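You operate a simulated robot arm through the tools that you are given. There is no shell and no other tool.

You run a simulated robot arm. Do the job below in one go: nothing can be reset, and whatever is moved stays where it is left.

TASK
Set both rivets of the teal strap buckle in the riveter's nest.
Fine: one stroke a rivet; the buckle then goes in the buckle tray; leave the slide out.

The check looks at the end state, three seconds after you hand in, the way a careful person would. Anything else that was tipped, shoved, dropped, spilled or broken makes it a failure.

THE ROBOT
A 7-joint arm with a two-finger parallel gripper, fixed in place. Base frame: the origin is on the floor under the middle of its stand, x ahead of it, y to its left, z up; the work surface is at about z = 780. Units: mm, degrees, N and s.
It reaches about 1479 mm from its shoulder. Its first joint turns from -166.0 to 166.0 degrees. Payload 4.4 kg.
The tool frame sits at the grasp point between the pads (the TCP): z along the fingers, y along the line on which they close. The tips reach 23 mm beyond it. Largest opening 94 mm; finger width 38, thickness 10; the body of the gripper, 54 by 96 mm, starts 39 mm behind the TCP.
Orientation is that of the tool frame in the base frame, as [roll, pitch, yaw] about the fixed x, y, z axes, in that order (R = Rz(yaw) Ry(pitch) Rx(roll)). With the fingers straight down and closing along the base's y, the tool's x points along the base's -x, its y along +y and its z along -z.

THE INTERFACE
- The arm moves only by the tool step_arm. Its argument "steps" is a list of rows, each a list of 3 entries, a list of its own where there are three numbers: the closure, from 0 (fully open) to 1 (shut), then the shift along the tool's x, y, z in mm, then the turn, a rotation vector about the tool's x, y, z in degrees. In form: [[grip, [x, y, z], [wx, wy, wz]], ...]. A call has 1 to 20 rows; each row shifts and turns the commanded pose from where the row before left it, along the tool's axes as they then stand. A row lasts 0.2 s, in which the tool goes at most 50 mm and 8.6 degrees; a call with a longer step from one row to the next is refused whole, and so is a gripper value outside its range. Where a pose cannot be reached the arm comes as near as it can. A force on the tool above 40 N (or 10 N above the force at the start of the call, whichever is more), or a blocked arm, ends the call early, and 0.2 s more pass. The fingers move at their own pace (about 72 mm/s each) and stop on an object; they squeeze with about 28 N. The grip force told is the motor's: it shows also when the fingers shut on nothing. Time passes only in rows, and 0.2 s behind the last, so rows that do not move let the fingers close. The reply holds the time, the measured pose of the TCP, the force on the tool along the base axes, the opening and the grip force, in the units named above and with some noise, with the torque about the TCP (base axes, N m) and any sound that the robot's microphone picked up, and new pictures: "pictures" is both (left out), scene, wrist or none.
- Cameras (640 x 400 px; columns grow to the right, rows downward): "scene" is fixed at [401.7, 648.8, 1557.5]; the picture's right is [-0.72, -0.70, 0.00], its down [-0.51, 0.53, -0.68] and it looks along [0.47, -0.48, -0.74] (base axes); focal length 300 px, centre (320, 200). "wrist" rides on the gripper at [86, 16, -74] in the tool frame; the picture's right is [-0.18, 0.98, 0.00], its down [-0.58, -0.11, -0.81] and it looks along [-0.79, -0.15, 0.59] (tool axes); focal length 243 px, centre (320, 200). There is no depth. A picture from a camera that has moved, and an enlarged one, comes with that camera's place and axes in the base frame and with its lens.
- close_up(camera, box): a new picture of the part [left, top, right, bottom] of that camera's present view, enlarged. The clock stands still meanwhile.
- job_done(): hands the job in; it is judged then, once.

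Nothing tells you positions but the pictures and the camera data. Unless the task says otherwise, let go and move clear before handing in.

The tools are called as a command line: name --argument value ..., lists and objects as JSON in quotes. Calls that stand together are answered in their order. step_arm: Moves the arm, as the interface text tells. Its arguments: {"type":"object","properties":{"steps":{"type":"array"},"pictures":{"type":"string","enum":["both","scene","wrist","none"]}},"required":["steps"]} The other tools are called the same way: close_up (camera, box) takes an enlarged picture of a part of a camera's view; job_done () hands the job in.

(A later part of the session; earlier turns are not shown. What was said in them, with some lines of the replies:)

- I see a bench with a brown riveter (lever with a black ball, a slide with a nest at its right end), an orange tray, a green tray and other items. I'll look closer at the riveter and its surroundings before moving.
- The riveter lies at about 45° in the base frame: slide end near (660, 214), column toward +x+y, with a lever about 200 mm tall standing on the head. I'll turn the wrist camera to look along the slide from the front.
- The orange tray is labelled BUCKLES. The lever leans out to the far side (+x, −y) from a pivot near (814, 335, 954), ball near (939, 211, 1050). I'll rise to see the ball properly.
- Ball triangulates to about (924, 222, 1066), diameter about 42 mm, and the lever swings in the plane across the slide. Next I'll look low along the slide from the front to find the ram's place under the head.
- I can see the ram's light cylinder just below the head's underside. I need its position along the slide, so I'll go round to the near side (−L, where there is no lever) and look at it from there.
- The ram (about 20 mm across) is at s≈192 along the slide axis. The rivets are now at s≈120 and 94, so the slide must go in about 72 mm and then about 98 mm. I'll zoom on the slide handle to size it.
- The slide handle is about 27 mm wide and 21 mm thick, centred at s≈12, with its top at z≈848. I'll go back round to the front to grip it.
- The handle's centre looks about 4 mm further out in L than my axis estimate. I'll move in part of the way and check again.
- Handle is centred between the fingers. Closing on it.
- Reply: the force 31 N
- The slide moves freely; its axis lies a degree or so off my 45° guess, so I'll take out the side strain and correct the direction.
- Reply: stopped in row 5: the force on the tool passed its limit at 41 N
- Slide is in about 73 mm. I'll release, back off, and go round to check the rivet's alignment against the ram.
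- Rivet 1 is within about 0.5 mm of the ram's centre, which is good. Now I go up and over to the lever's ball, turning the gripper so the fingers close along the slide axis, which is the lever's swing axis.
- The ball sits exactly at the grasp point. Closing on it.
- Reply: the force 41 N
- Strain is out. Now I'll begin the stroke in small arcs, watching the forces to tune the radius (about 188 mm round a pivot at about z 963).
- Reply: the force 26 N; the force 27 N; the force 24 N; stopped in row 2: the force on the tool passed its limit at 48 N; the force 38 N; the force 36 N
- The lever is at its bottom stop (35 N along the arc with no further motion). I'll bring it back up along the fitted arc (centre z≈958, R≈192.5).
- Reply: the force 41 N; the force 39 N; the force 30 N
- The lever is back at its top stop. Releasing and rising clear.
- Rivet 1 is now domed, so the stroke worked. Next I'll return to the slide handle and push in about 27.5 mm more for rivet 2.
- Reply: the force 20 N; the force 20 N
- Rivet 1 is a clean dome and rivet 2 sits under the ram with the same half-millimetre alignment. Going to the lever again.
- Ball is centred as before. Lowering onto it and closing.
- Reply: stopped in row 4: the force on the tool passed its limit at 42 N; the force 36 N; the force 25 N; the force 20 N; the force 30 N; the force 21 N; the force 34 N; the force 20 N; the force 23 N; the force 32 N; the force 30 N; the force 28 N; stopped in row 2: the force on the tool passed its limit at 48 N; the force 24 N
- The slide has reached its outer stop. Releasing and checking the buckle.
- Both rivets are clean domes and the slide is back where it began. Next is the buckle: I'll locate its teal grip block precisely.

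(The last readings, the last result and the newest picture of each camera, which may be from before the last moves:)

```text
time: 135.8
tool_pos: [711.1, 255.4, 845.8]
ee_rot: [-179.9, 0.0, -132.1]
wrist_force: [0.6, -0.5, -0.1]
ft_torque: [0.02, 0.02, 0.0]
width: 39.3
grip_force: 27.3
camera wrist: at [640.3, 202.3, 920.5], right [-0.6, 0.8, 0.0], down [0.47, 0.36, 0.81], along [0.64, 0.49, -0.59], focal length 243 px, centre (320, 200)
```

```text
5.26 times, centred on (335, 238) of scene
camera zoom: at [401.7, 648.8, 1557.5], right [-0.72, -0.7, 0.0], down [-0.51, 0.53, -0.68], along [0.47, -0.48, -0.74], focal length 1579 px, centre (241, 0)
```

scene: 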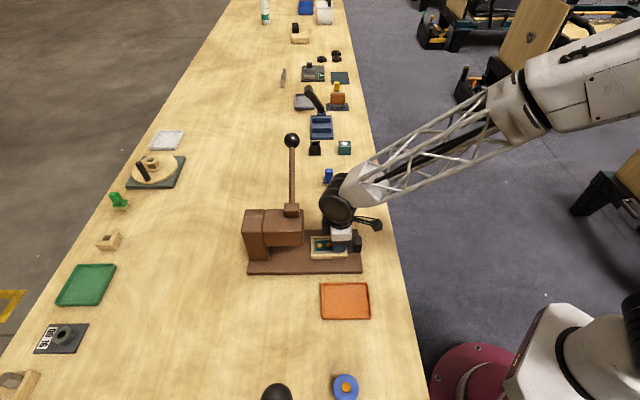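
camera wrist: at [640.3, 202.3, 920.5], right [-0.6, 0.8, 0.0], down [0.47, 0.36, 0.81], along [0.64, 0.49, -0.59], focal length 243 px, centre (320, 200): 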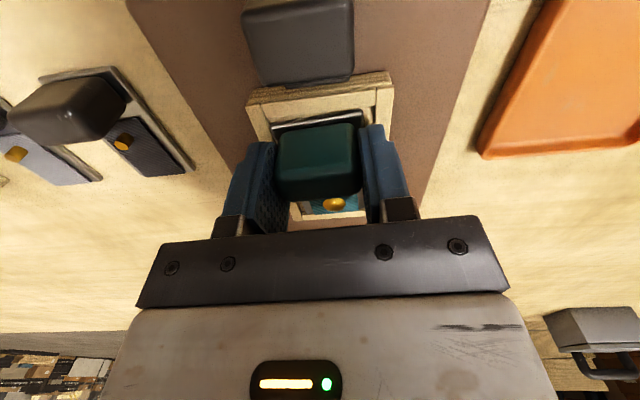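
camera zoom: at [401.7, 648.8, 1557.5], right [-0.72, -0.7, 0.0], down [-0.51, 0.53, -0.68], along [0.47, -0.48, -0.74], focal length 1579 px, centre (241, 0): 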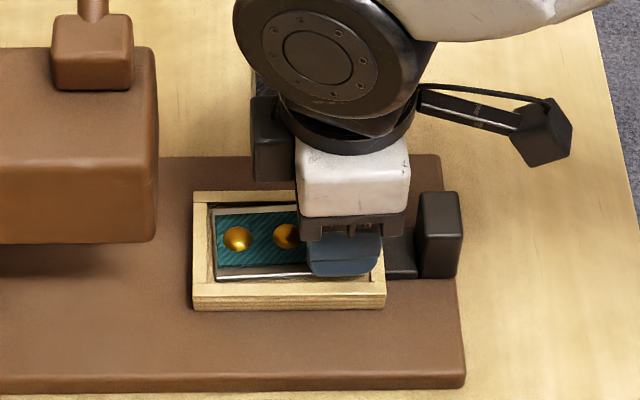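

Buckle is gripped (39 mm, 27 N). Lifting straight up gently.

step_arm --steps '[[1, [0, 0, 0], [0, 0, 0]], [1, [0, 0, -5], [0, 0, 0]], [1, [0, 0, -8], [0, 0, 0]], [1, [0, 0, -12], [0, 0, 0]], [1, [0, 0, -18], [0, 0, 0]], [1, [0, 0, -22], [0, 0, 0]], [1, [0, 0, 0], [0, 0, 0]]]' --pictures "both"

close_up --camera "scene" --box '[290, 190, 380, 276]'

```text
time: 137.3
tool_pos: [710.4, 254.9, 910.0]
ee_rot: [-179.8, 0.1, -132.3]
wrist_force: [0.4, 0.1, -0.5]
ft_torque: [0.01, 0.0, 0.02]
width: 0.3
grip_force: 28.0
camera wrist: at [639.3, 202.0, 986.0], right [-0.6, 0.8, 0.0], down [0.47, 0.36, 0.81], along [0.64, 0.49, -0.59], focal length 243 px, centre (320, 200)
```

scene: 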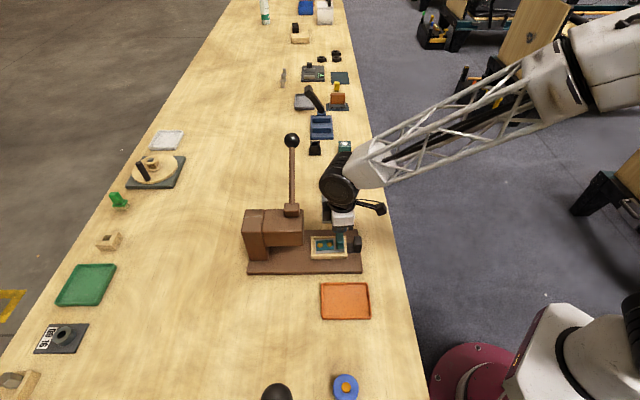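
wrist: 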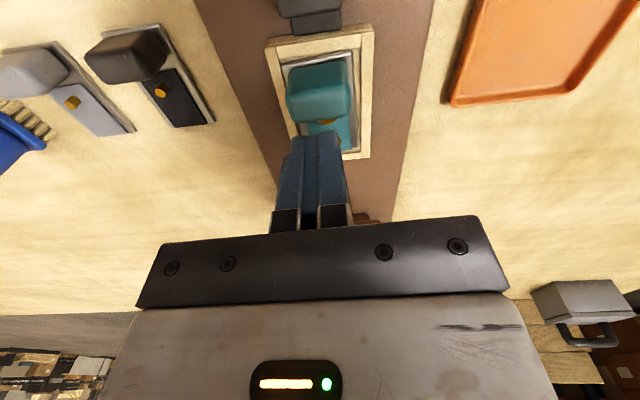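

```text
4.65 times, centred on (335, 233) of scene
camera zoom: at [401.7, 648.8, 1557.5], right [-0.72, -0.7, 0.0], down [-0.51, 0.53, -0.68], along [0.47, -0.48, -0.74], focal length 1395 px, centre (250, 46)
```

zoom: 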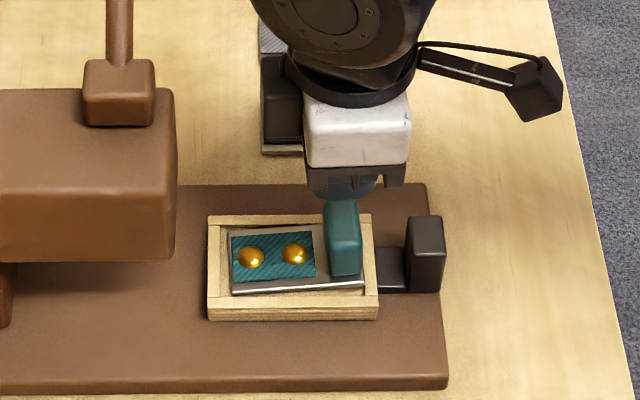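

The grip slipped off on lifting; the buckle stayed undisturbed in its nest. I'll open, go down a little deeper and lift more slowly, checking as I go.

step_arm --steps '[[0.5, [0, 0, 0], [0, 0, 0]], [0, [0, 0, 0], [0, 0, 0]], [0, [0, 0, 0], [0, 0, 0]], [0, [0, 0, 0], [0, 0, 0]]]' --pictures "both"

close_up --camera "wrist" --box '[250, 20, 390, 170]'

close_up --camera "scene" --box '[290, 220, 380, 276]'

```text
time: 138.3
tool_pos: [710.6, 255.1, 910.2]
ee_rot: [-179.9, 0.1, -132.1]
wrist_force: [-0.8, -0.3, 0.1]
ft_torque: [0.0, -0.01, -0.01]
width: 93.8
grip_force: 0.1
camera wrist: at [639.3, 202.0, 985.9], right [-0.6, 0.8, 0.0], down [0.47, 0.36, 0.81], along [0.64, 0.49, -0.59], focal length 243 px, centre (320, 200)
```

scene: 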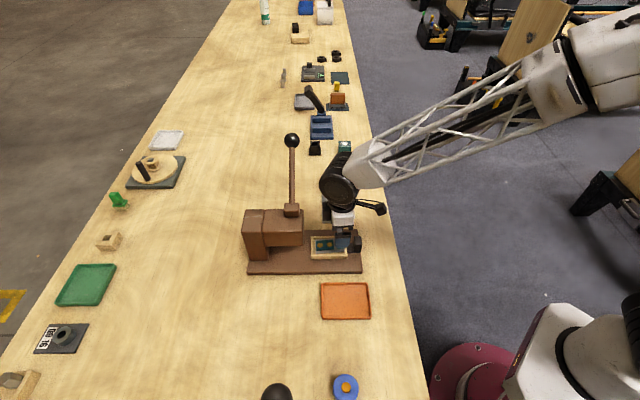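
wrist: 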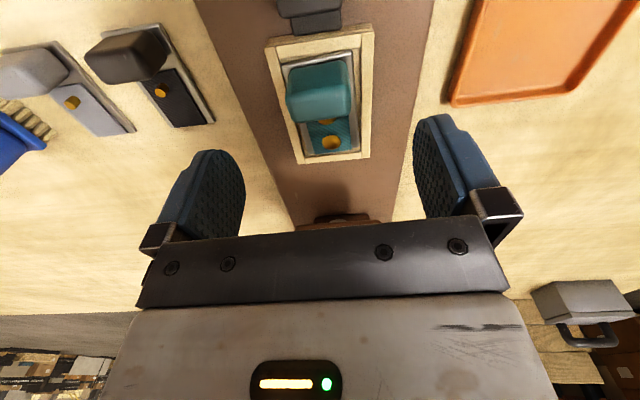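

```text
2.67 times, centred on (320, 95) of wrist
camera zoom: at [639.3, 202.0, 985.9], right [-0.6, 0.8, 0.0], down [0.47, 0.36, 0.81], along [0.64, 0.49, -0.59], focal length 647 px, centre (320, 480)
```

zoom: 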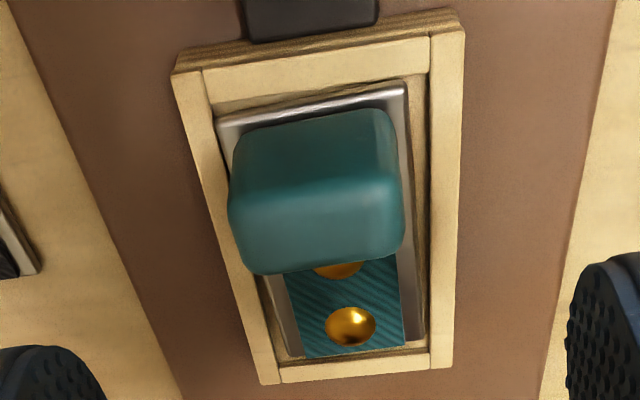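

```text
7.11 times, centred on (335, 248) of scene
camera zoom: at [401.7, 648.8, 1557.5], right [-0.72, -0.7, 0.0], down [-0.51, 0.53, -0.68], along [0.47, -0.48, -0.74], focal length 2133 px, centre (213, -141)
```

zoom: 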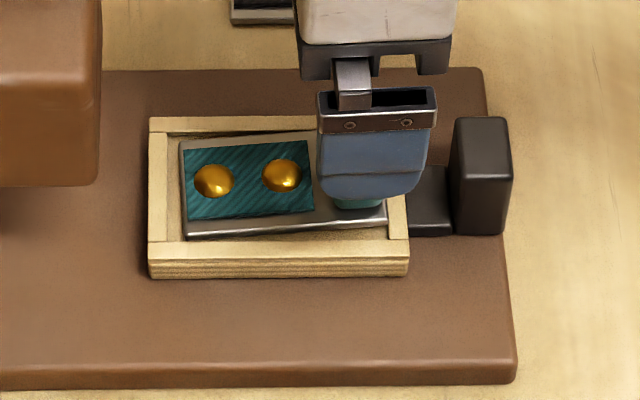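

The buckle shifted a couple of mm in the nest, probably because it pitched between the pads (its weight lies forward of the grip). I'll turn 90° and clamp the block's broad faces along the slide axis instead, with a partly closed gripper to fit between the block and the slide handle.

step_arm --steps '[[0, [0, 0, -3], [0, 0, 8.25]], [0, [0, 0, -3], [0, 0, 8.25]], [0, [0, 0, -3], [0, 0, 8.25]], [0, [0, 0, -3], [0, 0, 8.25]], [0, [0, 0, -3], [0, 0, 8.25]], [0, [0, 0, 0], [0, 0, 8.25]], [0, [0, 0, 0], [0, 0, 8.25]], [0, [0, 0, 0], [0, 0, 8.25]], [0, [0, 0, 0], [0, 0, 8.25]], [0.6, [0, 0, 0], [0, 0, 8.25]], [0.6, [0, 0, 0], [0, 0, 8.25]], [0.6, [0, 0, 0], [0, 0, 0]], [0.6, [0, 0, 0], [0, 0, 0]]]' --pictures "both"

close_up --camera "wrist" --box '[240, 0, 400, 150]'

close_up --camera "scene" --box '[290, 190, 390, 276]'

```text
time: 141.2
tool_pos: [710.1, 254.5, 925.1]
ee_rot: [180.0, 0.1, 137.0]
wrist_force: [0.1, -0.4, -0.2]
ft_torque: [-0.01, -0.02, 0.04]
width: 37.6
grip_force: 0.0
camera wrist: at [657.1, 325.5, 1000.6], right [0.8, 0.59, 0.0], down [0.35, -0.48, 0.81], along [0.48, -0.65, -0.59], focal length 243 px, centre (320, 200)
```

scene: 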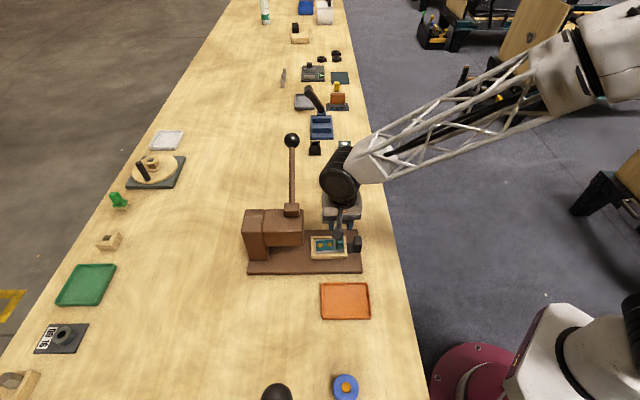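
wrist: 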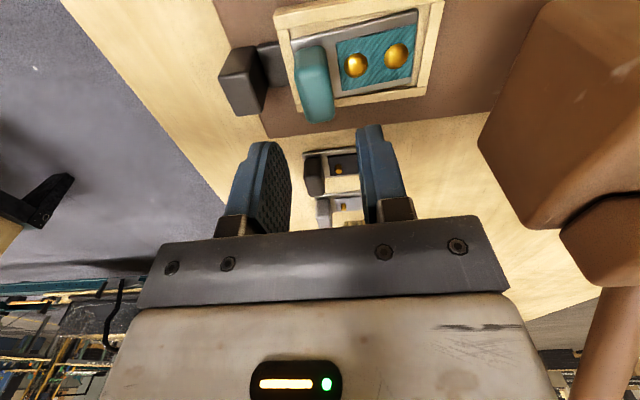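

```text
2.67 times, centred on (320, 75) of wrist
camera zoom: at [657.1, 325.5, 1000.6], right [0.8, 0.59, 0.0], down [0.35, -0.48, 0.81], along [0.48, -0.65, -0.59], focal length 647 px, centre (320, 533)
```

zoom: 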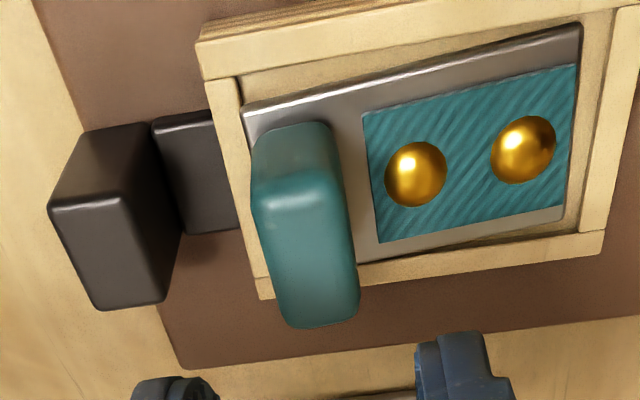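

```text
4.65 times, centred on (340, 233) of scene
camera zoom: at [401.7, 648.8, 1557.5], right [-0.72, -0.7, 0.0], down [-0.51, 0.53, -0.68], along [0.47, -0.48, -0.74], focal length 1395 px, centre (227, 46)
```

zoom: 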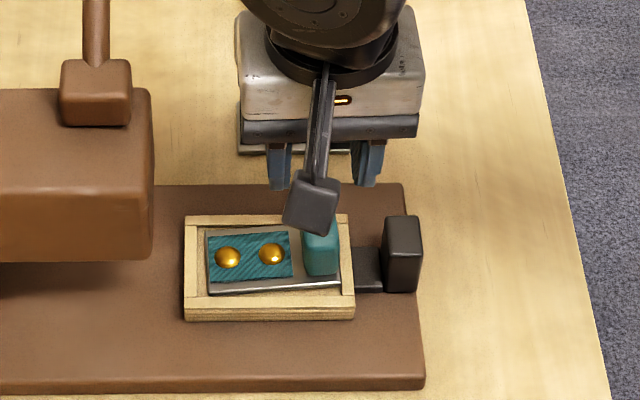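

step_arm --steps '[[0.63, [0, -1.8, 20], [0, 0, 0]], [0.63, [0, 0, 20], [0, 0, 0]], [0.63, [0, 0, 0], [0, 0, 0]]]' --pictures "wrist"

close_up --camera "wrist" --box '[200, 20, 440, 240]'

close_up --camera "scene" --box '[290, 190, 390, 276]'

```text
time: 141.9
tool_pos: [708.7, 254.2, 884.8]
ee_rot: [179.9, 0.1, 137.1]
wrist_force: [0.8, 0.3, -0.3]
ft_torque: [0.02, -0.02, -0.03]
width: 34.7
grip_force: 0.0
camera wrist: at [656.2, 325.1, 960.3], right [0.8, 0.59, 0.0], down [0.35, -0.48, 0.81], along [0.48, -0.65, -0.59], focal length 243 px, centre (320, 200)
```

wrist: 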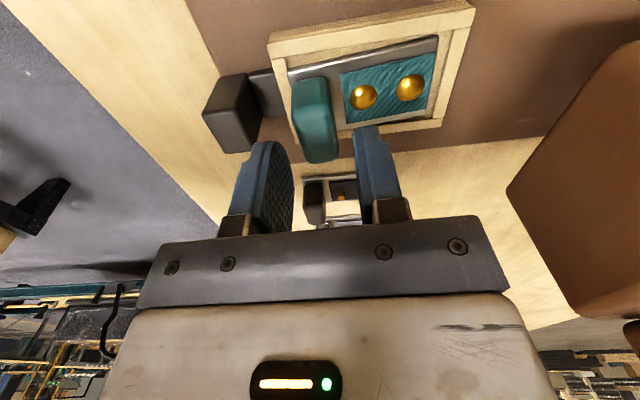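

```text
1.82 times, centred on (320, 130) of wrist
camera zoom: at [656.2, 325.1, 960.3], right [0.8, 0.59, 0.0], down [0.35, -0.48, 0.81], along [0.48, -0.65, -0.59], focal length 441 px, centre (320, 327)
```

zoom: 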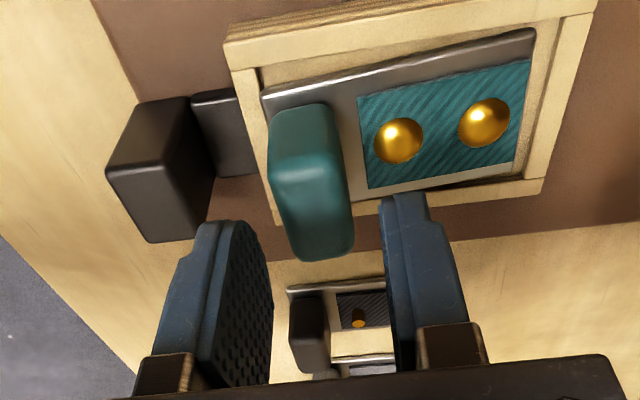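

```text
4.65 times, centred on (340, 233) of scene
camera zoom: at [401.7, 648.8, 1557.5], right [-0.72, -0.7, 0.0], down [-0.51, 0.53, -0.68], along [0.47, -0.48, -0.74], focal length 1395 px, centre (227, 46)
```

zoom: 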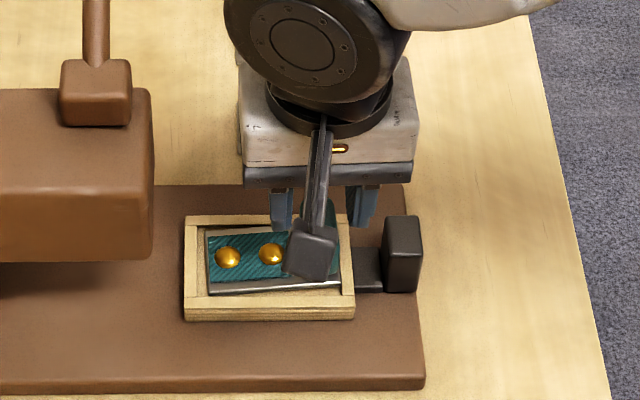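

step_arm --steps '[[0.63, [0, -0.9, 17], [0, 0, 0]], [0.63, [0, 0, 17], [0, 0, 0]], [0.63, [0, 0, 0], [0, 0, 0]]]' --pictures "wrist"

close_up --camera "wrist" --box '[200, 20, 440, 240]'

```text
time: 142.8
tool_pos: [707.2, 252.1, 851.6]
ee_rot: [179.9, 0.1, 137.1]
wrist_force: [0.8, -0.4, -0.2]
ft_torque: [0.03, 0.0, 0.04]
width: 35.0
grip_force: 0.1
camera wrist: at [655.6, 324.1, 926.5], right [0.8, 0.59, 0.0], down [0.35, -0.48, 0.81], along [0.48, -0.65, -0.59], focal length 243 px, centre (320, 200)
```

wrist: 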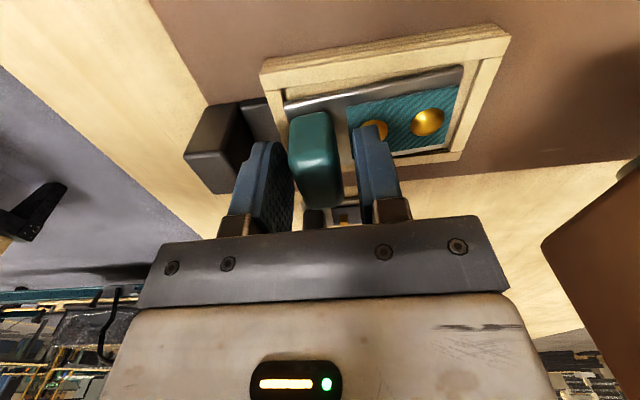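

```text
1.82 times, centred on (320, 130) of wrist
camera zoom: at [655.6, 324.1, 926.5], right [0.8, 0.59, 0.0], down [0.35, -0.48, 0.81], along [0.48, -0.65, -0.59], focal length 441 px, centre (320, 327)
```

zoom: 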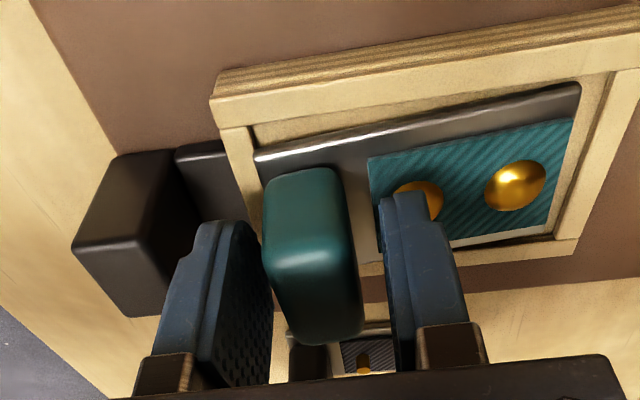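

step_arm --steps '[[0.75, [0, 0, 1.5], [0, 0, 0]], [0.9, [0, 0, 0], [0, 0, 0]], [1, [0, 0, 0], [0, 0, 0]], [1, [0, 0, 0], [0, 0, 0]], [1, [0, 0, 0], [0, 0, 0]]]' --pictures "wrist"

close_up --camera "wrist" --box '[200, 20, 440, 240]'

```text
time: 143.9
tool_pos: [709.1, 252.0, 849.0]
ee_rot: [179.9, 0.1, 137.0]
wrist_force: [0.8, -0.2, 4.3]
ft_torque: [-0.02, 0.01, -0.01]
width: 21.4
grip_force: 28.0
camera wrist: at [655.7, 323.9, 925.3], right [0.8, 0.59, 0.0], down [0.35, -0.48, 0.81], along [0.48, -0.65, -0.59], focal length 243 px, centre (320, 200)
```

wrist: 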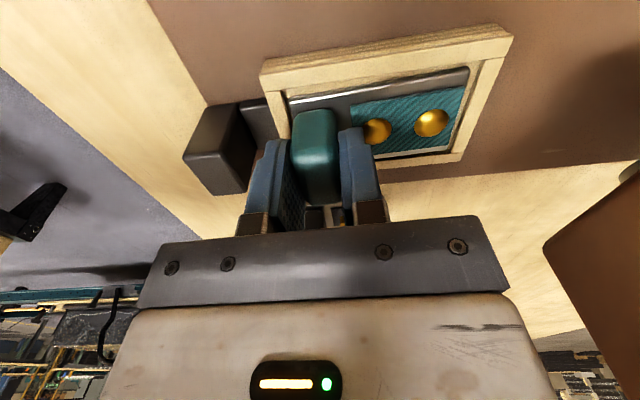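

```text
1.82 times, centred on (320, 130) of wrist
camera zoom: at [655.7, 323.9, 925.3], right [0.8, 0.59, 0.0], down [0.35, -0.48, 0.81], along [0.48, -0.65, -0.59], focal length 441 px, centre (320, 327)
```

zoom: 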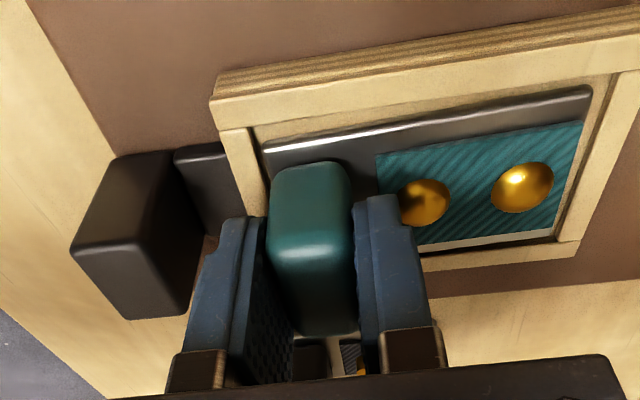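

step_arm --steps '[[1, [0, 0, -1.5], [0, 0, 0]], [1, [0, 0, -1.5], [0, 0, 0]], [1, [0, 0, 0], [0, 0, 0]]]' --pictures "wrist"

close_up --camera "wrist" --box '[200, 20, 440, 240]'

```text
time: 144.8
tool_pos: [708.1, 253.6, 852.5]
ee_rot: [179.9, 0.0, 137.1]
wrist_force: [0.0, -0.1, -0.7]
ft_torque: [-0.03, 0.01, 0.0]
width: 21.6
grip_force: 28.1
camera wrist: at [655.6, 323.6, 928.0], right [0.8, 0.59, 0.0], down [0.35, -0.48, 0.81], along [0.48, -0.65, -0.59], focal length 243 px, centre (320, 200)
```

wrist: 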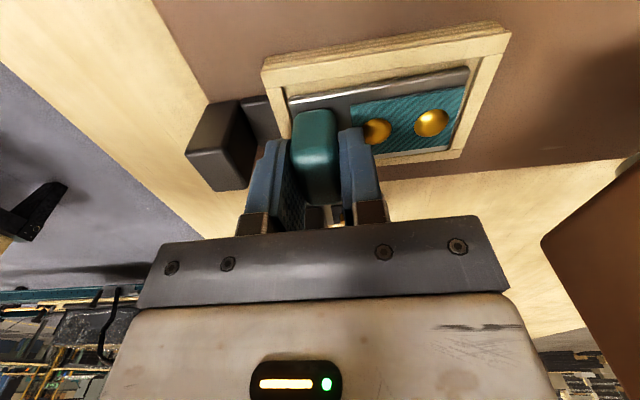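

```text
1.82 times, centred on (320, 130) of wrist
camera zoom: at [655.6, 323.6, 928.0], right [0.8, 0.59, 0.0], down [0.35, -0.48, 0.81], along [0.48, -0.65, -0.59], focal length 441 px, centre (320, 327)
```

zoom: 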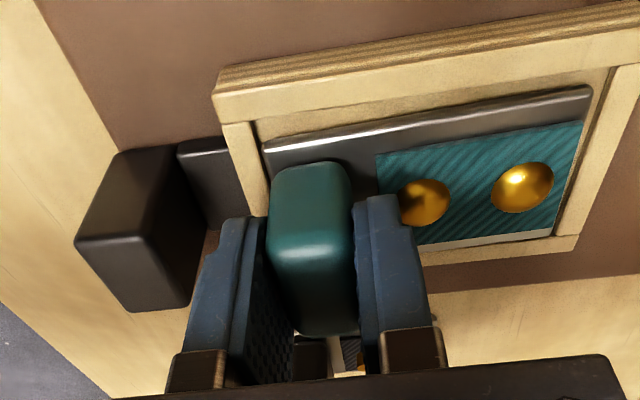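

The buckle now rides with the gripper. Continuing the slow lift.

step_arm --steps '[[1, [0, 0, -2], [0, 0, 0]], [1, [0, 0, -3], [0, 0, 0]], [1, [0, 0, -4], [0, 0, 0]], [1, [0, 0, -5], [0, 0, 0]], [1, [0, 0, 0], [0, 0, 0]]]' --pictures "wrist"

```text
time: 145.9
tool_pos: [708.4, 252.0, 867.1]
ee_rot: [179.9, 0.0, 137.1]
wrist_force: [0.0, 0.1, -1.3]
ft_torque: [-0.01, -0.02, 0.01]
width: 21.7
grip_force: 28.0
camera wrist: at [655.5, 323.9, 942.2], right [0.8, 0.59, 0.0], down [0.35, -0.48, 0.81], along [0.48, -0.65, -0.59], focal length 243 px, centre (320, 200)
```

wrist: 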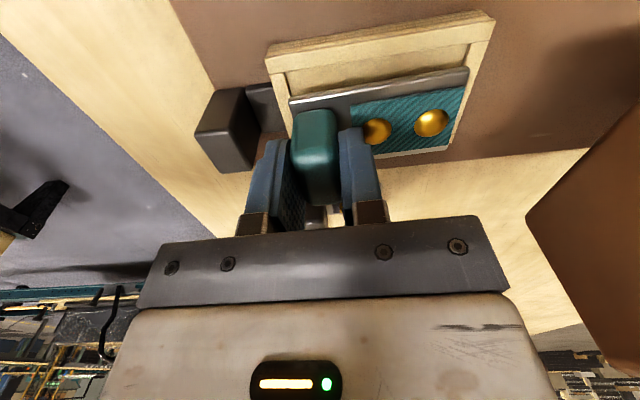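

step_arm --steps '[[1, [0, 0, -6], [0, 0, 0]], [1, [0, 0, -8], [0, 0, 0]], [1, [0, 0, -8], [0, 0, 0]], [1, [0, 0, -8], [0, 0, 0]], [1, [0, 0, -8], [0, 0, 0]], [1, [0, 0, -6], [0, 0, 0]], [1, [0, 0, 0], [0, 0, 0]]]' --pictures "both"

```text
time: 147.6
tool_pos: [707.1, 252.7, 910.9]
ee_rot: [179.9, 0.1, 137.0]
wrist_force: [-0.1, 0.6, -0.4]
ft_torque: [-0.02, 0.0, 0.04]
width: 21.7
grip_force: 28.0
camera wrist: at [655.3, 323.5, 985.9], right [0.8, 0.59, 0.0], down [0.35, -0.48, 0.81], along [0.48, -0.65, -0.59], focal length 243 px, centre (320, 200)
```

scene: 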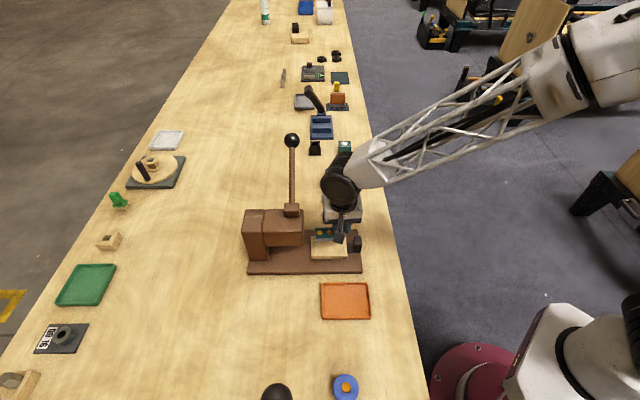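
wrist: 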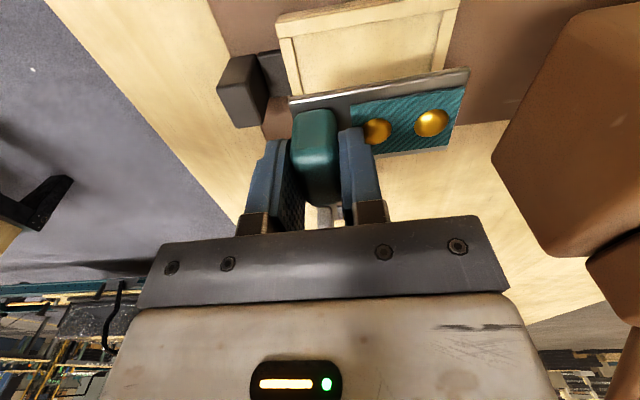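

Buckle is clear of the nest and level. Carrying it over to the orange BUCKLES tray (centre about (593, 356)).

step_arm --steps '[[1, [0, 0, -4], [0, 0, 1]], [1, [5, 0, 0], [0, 0, 1]], [1, [12, 0, 0], [0, 0, 0]], [1, [19, 0, 0], [0, 0, 0]], [1, [20, -2, 0], [0, 0, 0]], [1, [20, -5, 0], [0, 0, 0]], [1, [20, -7, 0], [0, 0, 0]], [1, [20, -8, 0], [0, 0, 0]], [1, [19, -8, 0], [0, 0, 0]], [1, [12, -5, 0], [0, 0, 0]], [1, [6.9, -2, 0], [0, 0, 0]], [1, [0, 0, 0], [0, 0, 0]]]' --pictures "both"

close_up --camera "scene" --box '[290, 220, 420, 330]'

```text
time: 150.2
tool_pos: [573.1, 335.0, 915.2]
ee_rot: [180.0, 0.1, 135.1]
wrist_force: [0.2, 0.2, -0.9]
ft_torque: [0.01, 0.03, 0.01]
width: 21.5
grip_force: 28.2
camera wrist: at [522.5, 408.2, 989.9], right [0.82, 0.57, 0.0], down [0.33, -0.49, 0.81], along [0.46, -0.66, -0.59], focal length 243 px, centre (320, 200)
```

scene: 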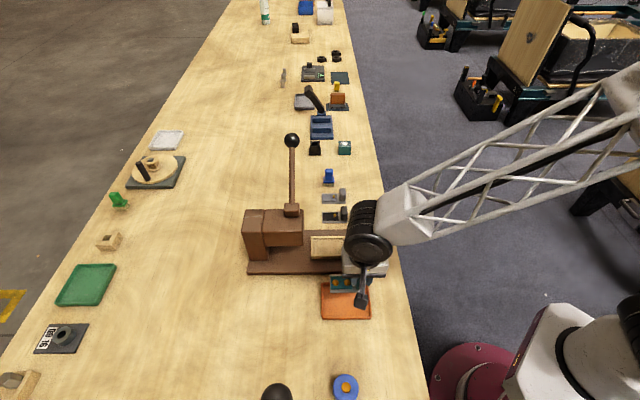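
wrist: 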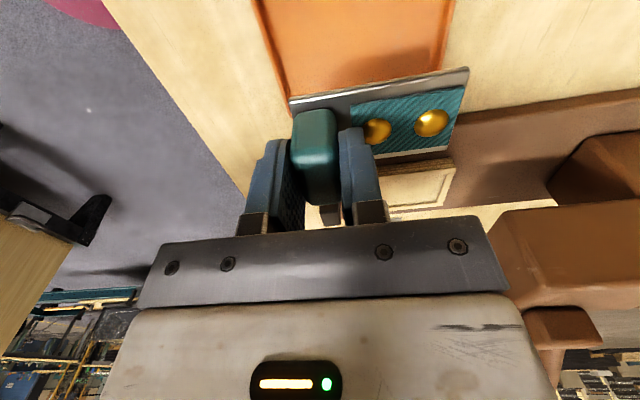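

```text
3.64 times, centred on (355, 275) of scene
camera zoom: at [401.7, 648.8, 1557.5], right [-0.72, -0.7, 0.0], down [-0.51, 0.53, -0.68], along [0.47, -0.48, -0.74], focal length 1091 px, centre (193, -73)
```

zoom: 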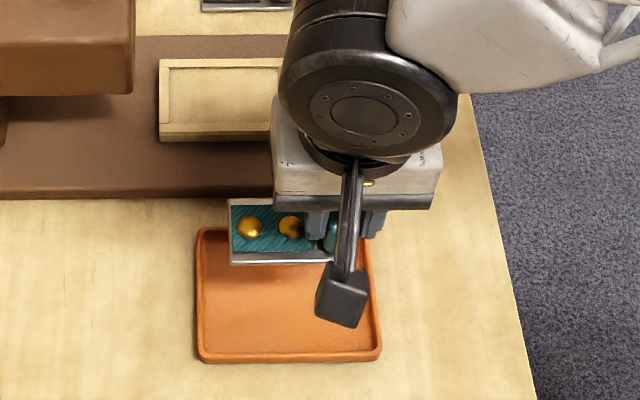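

step_arm --steps '[[1, [3, -4, 10], [0, 0, 0]], [1, [0, 0, 14], [0, 0, 0]], [1, [0, 0, 14], [0, 0, 0]], [1, [0, 0, 14], [0, 0, 0]], [1, [0, 0, 12], [0, 0, 0]], [1, [0, 0, 6], [0, 0, 0]], [1, [0, 0, 0], [0, 0, 0]]]' --pictures "both"

close_up --camera "scene" --box '[290, 220, 420, 330]'

```text
time: 151.8
tool_pos: [567.6, 334.0, 843.4]
ee_rot: [180.0, 0.0, 135.1]
wrist_force: [0.8, -0.2, -1.3]
ft_torque: [0.01, 0.02, -0.02]
width: 21.5
grip_force: 27.8
camera wrist: at [517.9, 407.3, 919.5], right [0.82, 0.57, 0.0], down [0.33, -0.49, 0.81], along [0.46, -0.66, -0.59], focal length 243 px, centre (320, 200)
```

scene: 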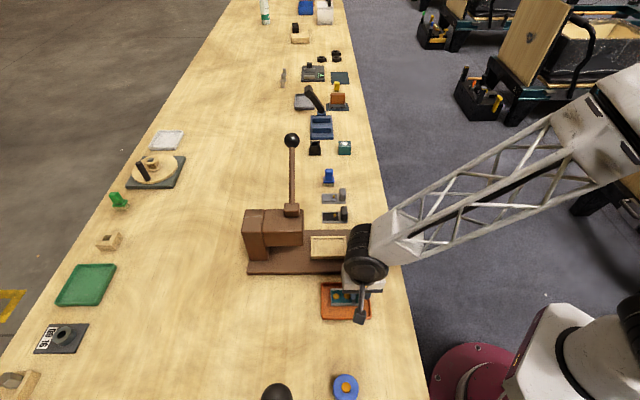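
wrist: 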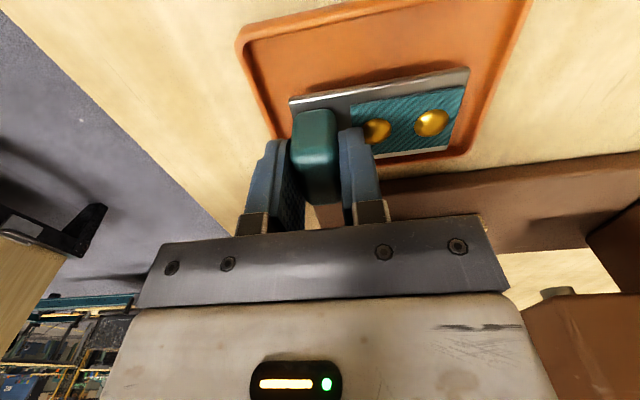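

```text
3.64 times, centred on (355, 275) of scene
camera zoom: at [401.7, 648.8, 1557.5], right [-0.72, -0.7, 0.0], down [-0.51, 0.53, -0.68], along [0.47, -0.48, -0.74], focal length 1091 px, centre (193, -73)
```

zoom: 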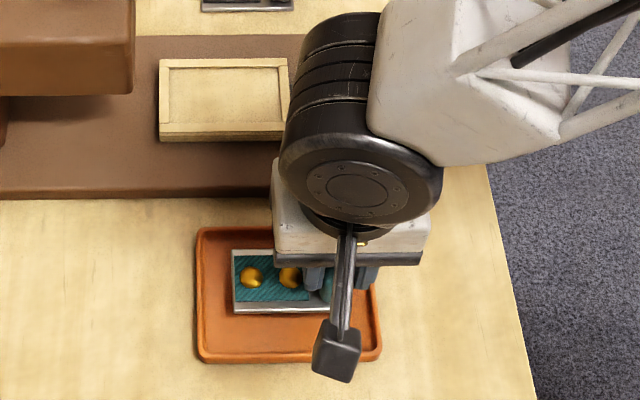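

step_arm --steps '[[1, [0, 0, 3], [0, 0, 0]], [1, [0, 0, 3], [0, 0, 0]], [1, [0, 0, 3], [0, 0, 0]], [1, [0, 0, 0], [0, 0, 0]]]' --pictures "none"

step_arm --steps '[[1, [0, 0, 2], [0, 0, 0]], [1, [0, 0, 1.5], [0, 0, 0]], [1, [0, 0, 0], [0, 0, 0]]]' --pictures "wrist"

```text
time: 152.8
tool_pos: [567.9, 333.9, 835.3]
ee_rot: [179.8, 0.1, 135.1]
wrist_force: [-0.2, 0.9, -1.0]
ft_torque: [0.0, -0.03, 0.0]
width: 21.6
grip_force: 27.6
```

```text
time: 153.6
tool_pos: [567.2, 333.4, 831.4]
ee_rot: [179.8, 0.2, 135.2]
wrist_force: [1.3, 0.2, -0.2]
ft_torque: [-0.02, 0.04, 0.03]
width: 21.5
grip_force: 28.0
camera wrist: at [518.0, 407.0, 907.0], right [0.82, 0.57, 0.0], down [0.33, -0.49, 0.81], along [0.46, -0.66, -0.59], focal length 243 px, centre (320, 200)
```

wrist: 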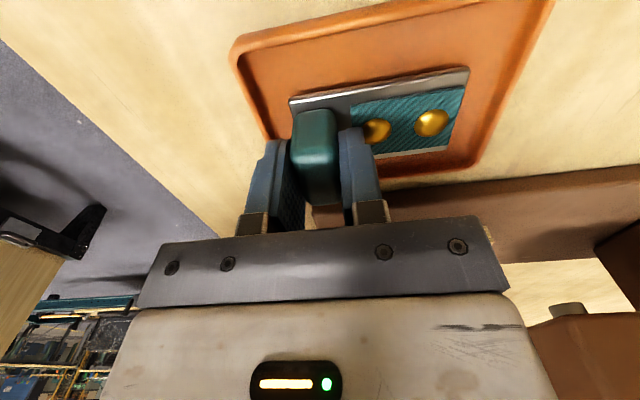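

step_arm --steps '[[1, [0, 0, 1.5], [0, 0, 0]], [1, [0, 0, 1.5], [0, 0, 0]], [1, [0, 0, 0], [0, 0, 0]]]' --pictures "none"

step_arm --steps '[[1, [0, 0, 1.5], [0, 0, 0]], [1, [0, 0, 0], [0, 0, 0]]]' --pictures "none"

```text
time: 154.3
tool_pos: [568.3, 334.4, 829.3]
ee_rot: [179.9, 0.2, 135.1]
wrist_force: [0.1, -0.1, -1.1]
ft_torque: [-0.02, 0.02, 0.01]
width: 21.6
grip_force: 28.3
```

```text
time: 154.9
tool_pos: [567.4, 334.7, 825.9]
ee_rot: [179.9, 0.1, 135.1]
wrist_force: [-0.2, 0.3, -1.2]
ft_torque: [-0.02, 0.04, 0.07]
width: 21.4
grip_force: 28.4
```

step_arm --steps '[[1, [0, 0, 1.5], [0, 0, 0]], [1, [0, 0, 0], [0, 0, 0]]]' --pictures "none"

step_arm --steps '[[1, [0, 0, 1.5], [0, 0, 0]], [1, [0, 0, 0], [0, 0, 0]]]' --pictures "wrist"

close_up --camera "wrist" --box '[220, 0, 540, 200]'

```text
time: 155.6
tool_pos: [568.7, 334.7, 825.3]
ee_rot: [-180.0, 0.1, 135.1]
wrist_force: [0.2, 1.0, -0.8]
ft_torque: [-0.02, 0.0, 0.03]
width: 21.8
grip_force: 27.5
```

```text
time: 156.2
tool_pos: [567.3, 334.9, 824.2]
ee_rot: [179.9, 0.1, 135.2]
wrist_force: [-0.3, -0.4, -0.6]
ft_torque: [-0.02, 0.05, 0.02]
width: 21.5
grip_force: 27.9
camera wrist: at [518.0, 407.1, 899.5], right [0.82, 0.57, 0.0], down [0.33, -0.49, 0.81], along [0.46, -0.66, -0.59], focal length 243 px, centre (320, 200)
```

wrist: 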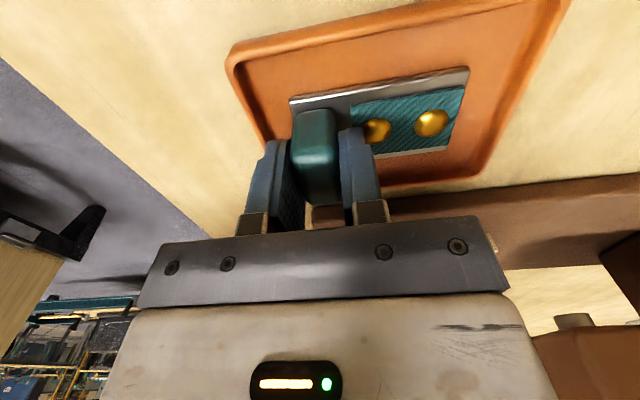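

```text
2.00 times, centred on (380, 100) of wrist
camera zoom: at [518.0, 407.1, 899.5], right [0.82, 0.57, 0.0], down [0.33, -0.49, 0.81], along [0.46, -0.66, -0.59], focal length 485 px, centre (200, 400)
```

zoom: 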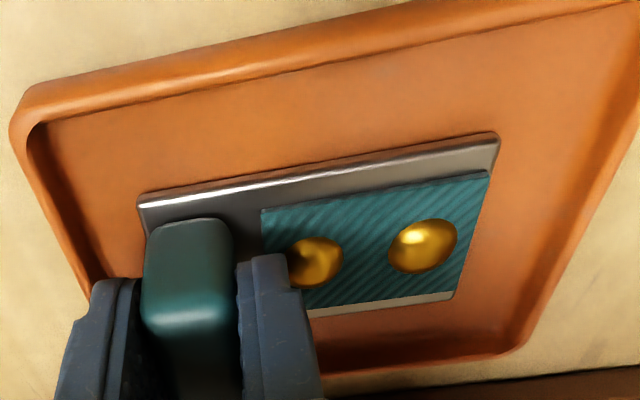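

step_arm --steps '[[1, [0, 0, 1.5], [0, 0, 0]], [1, [0, 0, 0], [0, 0, 0]]]' --pictures "none"

step_arm --steps '[[1, [0, 0, 1.5], [0, 0, 0]], [1, [0, 0, 0], [0, 0, 0]]]' --pictures "none"

step_arm --steps '[[1, [0, 0, 1.5], [0, 0, 0]], [1, [0, 0, 0], [0, 0, 0]]]' --pictures "none"

```text
time: 156.8
tool_pos: [568.7, 334.2, 822.3]
ee_rot: [179.9, 0.2, 135.0]
wrist_force: [-1.0, -2.2, 8.2]
ft_torque: [-0.11, 0.1, 0.02]
width: 21.5
grip_force: 28.3
```

```text
time: 157.3
tool_pos: [567.7, 333.1, 821.9]
ee_rot: [179.7, 0.2, 135.1]
wrist_force: [-0.4, -3.2, 26.3]
ft_torque: [-0.09, 0.03, 0.0]
width: 21.7
grip_force: 27.7
```

```text
time: 157.9
tool_pos: [569.5, 334.3, 820.3]
ee_rot: [179.8, 0.1, 135.0]
wrist_force: [3.8, 2.9, 27.3]
ft_torque: [0.02, -0.02, 0.0]
width: 21.9
grip_force: 28.1
```

Contact with the tray floor. Backing off the press slightly, then opening a little and rising.

step_arm --steps '[[1, [0, 0, -2.3], [0, 0, 0]], [1, [0, 0, 0], [0, 0, 0]]]' --pictures "none"

```text
time: 158.6
tool_pos: [566.5, 334.4, 820.4]
ee_rot: [179.9, 0.1, 135.1]
wrist_force: [0.6, 0.5, -1.7]
ft_torque: [0.0, 0.0, 0.0]
width: 21.7
grip_force: 28.4
```

step_arm --steps '[[0.7, [0, 0, 0], [0, 0, 0]], [0.58, [0, 0, 0], [0, 0, 0]], [0.58, [0, 0, 0], [0, 0, 0]], [0.58, [0, 0, -6], [0, 0, 0]], [0.58, [0, 0, -15], [0, 0, 0]], [0.58, [0, 0, -25], [0, 0, 0]], [0.58, [0, 0, -30], [0, 0, 0]], [0.58, [0, 0, -30], [0, 0, 0]], [0.58, [0, 0, 0], [0, 0, 0]]]' --pictures "both"

close_up --camera "wrist" --box '[220, 0, 540, 200]'

close_up --camera "scene" --box '[290, 220, 420, 330]'

```text
time: 160.6
tool_pos: [567.2, 336.0, 928.1]
ee_rot: [180.0, 0.1, 135.2]
wrist_force: [0.1, 0.1, -1.0]
ft_torque: [-0.01, 0.03, -0.03]
width: 39.6
grip_force: 0.1
camera wrist: at [517.7, 408.4, 1003.3], right [0.82, 0.57, 0.0], down [0.33, -0.49, 0.81], along [0.46, -0.66, -0.59], focal length 243 px, centre (320, 200)
```

scene: 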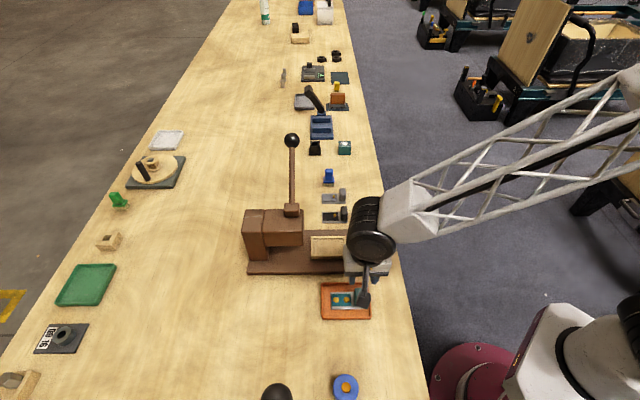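
wrist: 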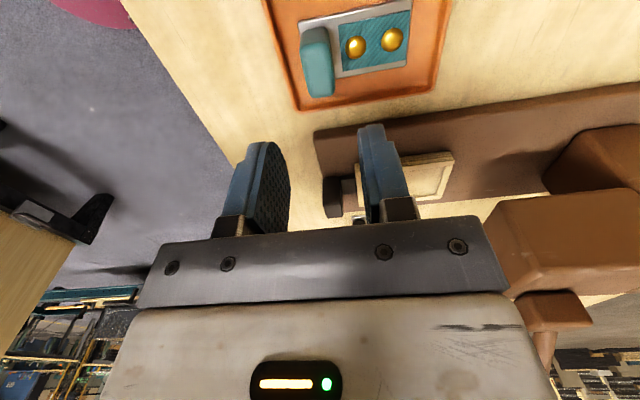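

```text
2.00 times, centred on (380, 100) of wrist
camera zoom: at [517.7, 408.4, 1003.3], right [0.82, 0.57, 0.0], down [0.33, -0.49, 0.81], along [0.46, -0.66, -0.59], focal length 485 px, centre (200, 400)
```

zoom: 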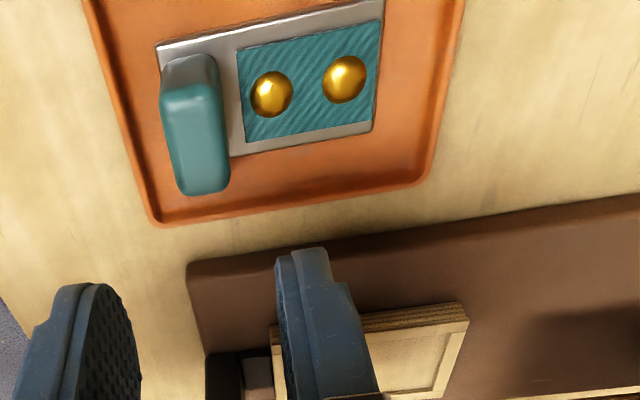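

```text
3.64 times, centred on (355, 275) of scene
camera zoom: at [401.7, 648.8, 1557.5], right [-0.72, -0.7, 0.0], down [-0.51, 0.53, -0.68], along [0.47, -0.48, -0.74], focal length 1091 px, centre (193, -73)
```

zoom: 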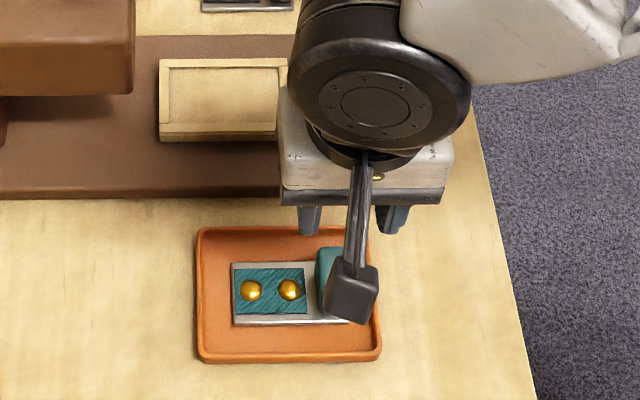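

The buckle lies flat in the tray, both rivets domed. I'll rise well clear and check the whole scene before handing in.

step_arm --steps '[[0.58, [0, 0, -40], [0, 0, 0]], [0.58, [0, 0, -40], [0, 0, 0]], [0.58, [0, 0, -40], [0, 0, 0]], [0.58, [0, 0, -40], [0, 0, 0]], [0.58, [0, 0, -40], [0, 0, 0]], [0.3, [0, -40, -20], [0, 0, 0]], [0, [0, -40, -20], [0, 0, 0]], [0, [0, -40, 0], [0, 0, 0]], [0, [0, -30, 0], [0, 0, 0]], [0, [0, 0, 0], [0, 0, 0]]]' --pictures "both"

close_up --camera "scene" --box '[230, 120, 390, 330]'

close_up --camera "scene" --box '[280, 215, 390, 325]'

```text
time: 162.8
tool_pos: [460.4, 228.1, 1167.6]
ee_rot: [179.9, 0.1, 135.0]
wrist_force: [-0.1, 0.2, -0.3]
ft_torque: [0.05, 0.01, 0.01]
width: 94.2
grip_force: 0.1
camera wrist: at [411.4, 301.0, 1243.4], right [0.82, 0.57, 0.0], down [0.33, -0.49, 0.81], along [0.46, -0.66, -0.59], focal length 243 px, centre (320, 200)
```

scene: 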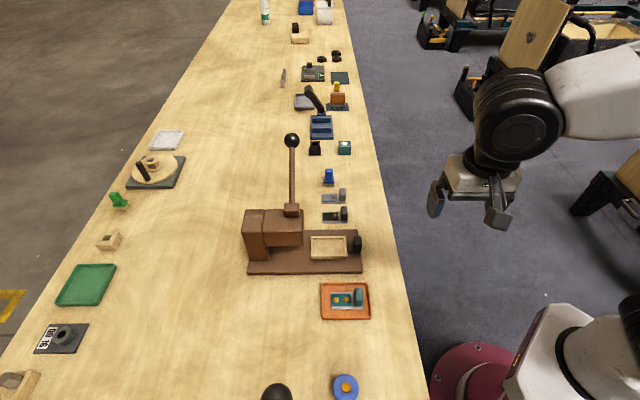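
wrist: 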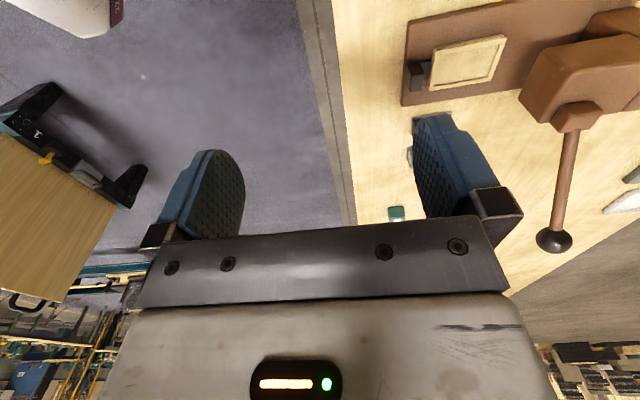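

```text
1.90 times, centred on (310, 225) of scene
camera zoom: at [401.7, 648.8, 1557.5], right [-0.72, -0.7, 0.0], down [-0.51, 0.53, -0.68], along [0.47, -0.48, -0.74], focal length 571 px, centre (339, 152)
```

zoom: 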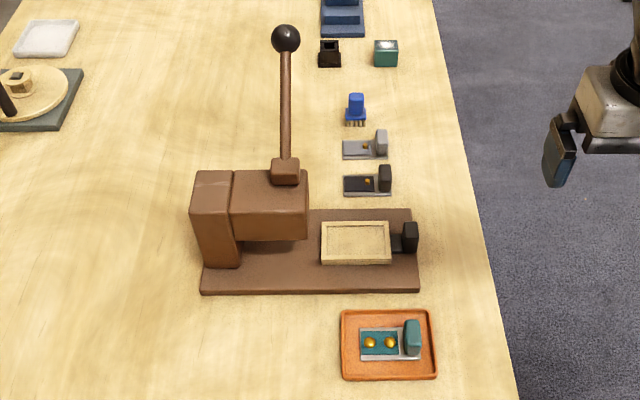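

```text
3.64 times, centred on (335, 270) of scene
camera zoom: at [401.7, 648.8, 1557.5], right [-0.72, -0.7, 0.0], down [-0.51, 0.53, -0.68], along [0.47, -0.48, -0.74], focal length 1091 px, centre (266, -54)
```

zoom: 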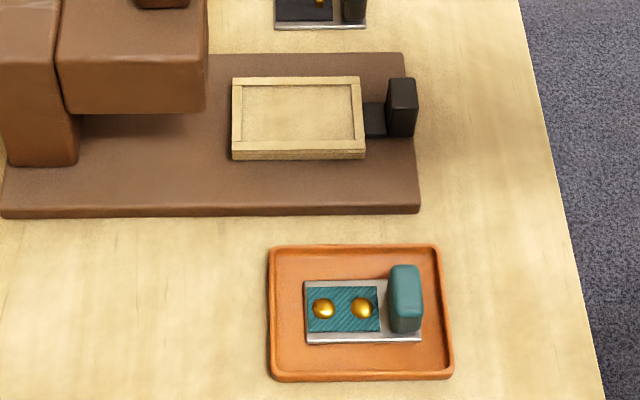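

The buckle is flat in the BUCKLES tray with both rivets set. The slide is out and empty, the lever is up, nothing else has moved, and the arm is clear. Handing in.

job_done

```text
The job is handed in.
```

Both rivets of the teal strap buckle are set, one lever stroke each, and both show clean domes. The buckle lies flat in the orange tray labelled BUCKLES.

- **Riveter:** the slide is pulled out to its stop, the nest is empty and the lever is back up.
- **First pick-up slipped:** the gripper slid off the buckle in the nest. That moved the buckle about 2 mm inside the nest, after both strokes were done. I turned the gripper 90° and the second lift held.
- **Surroundings:** the final pictures show nothing else moved, and the arm is clear of the bench with the gripper open.
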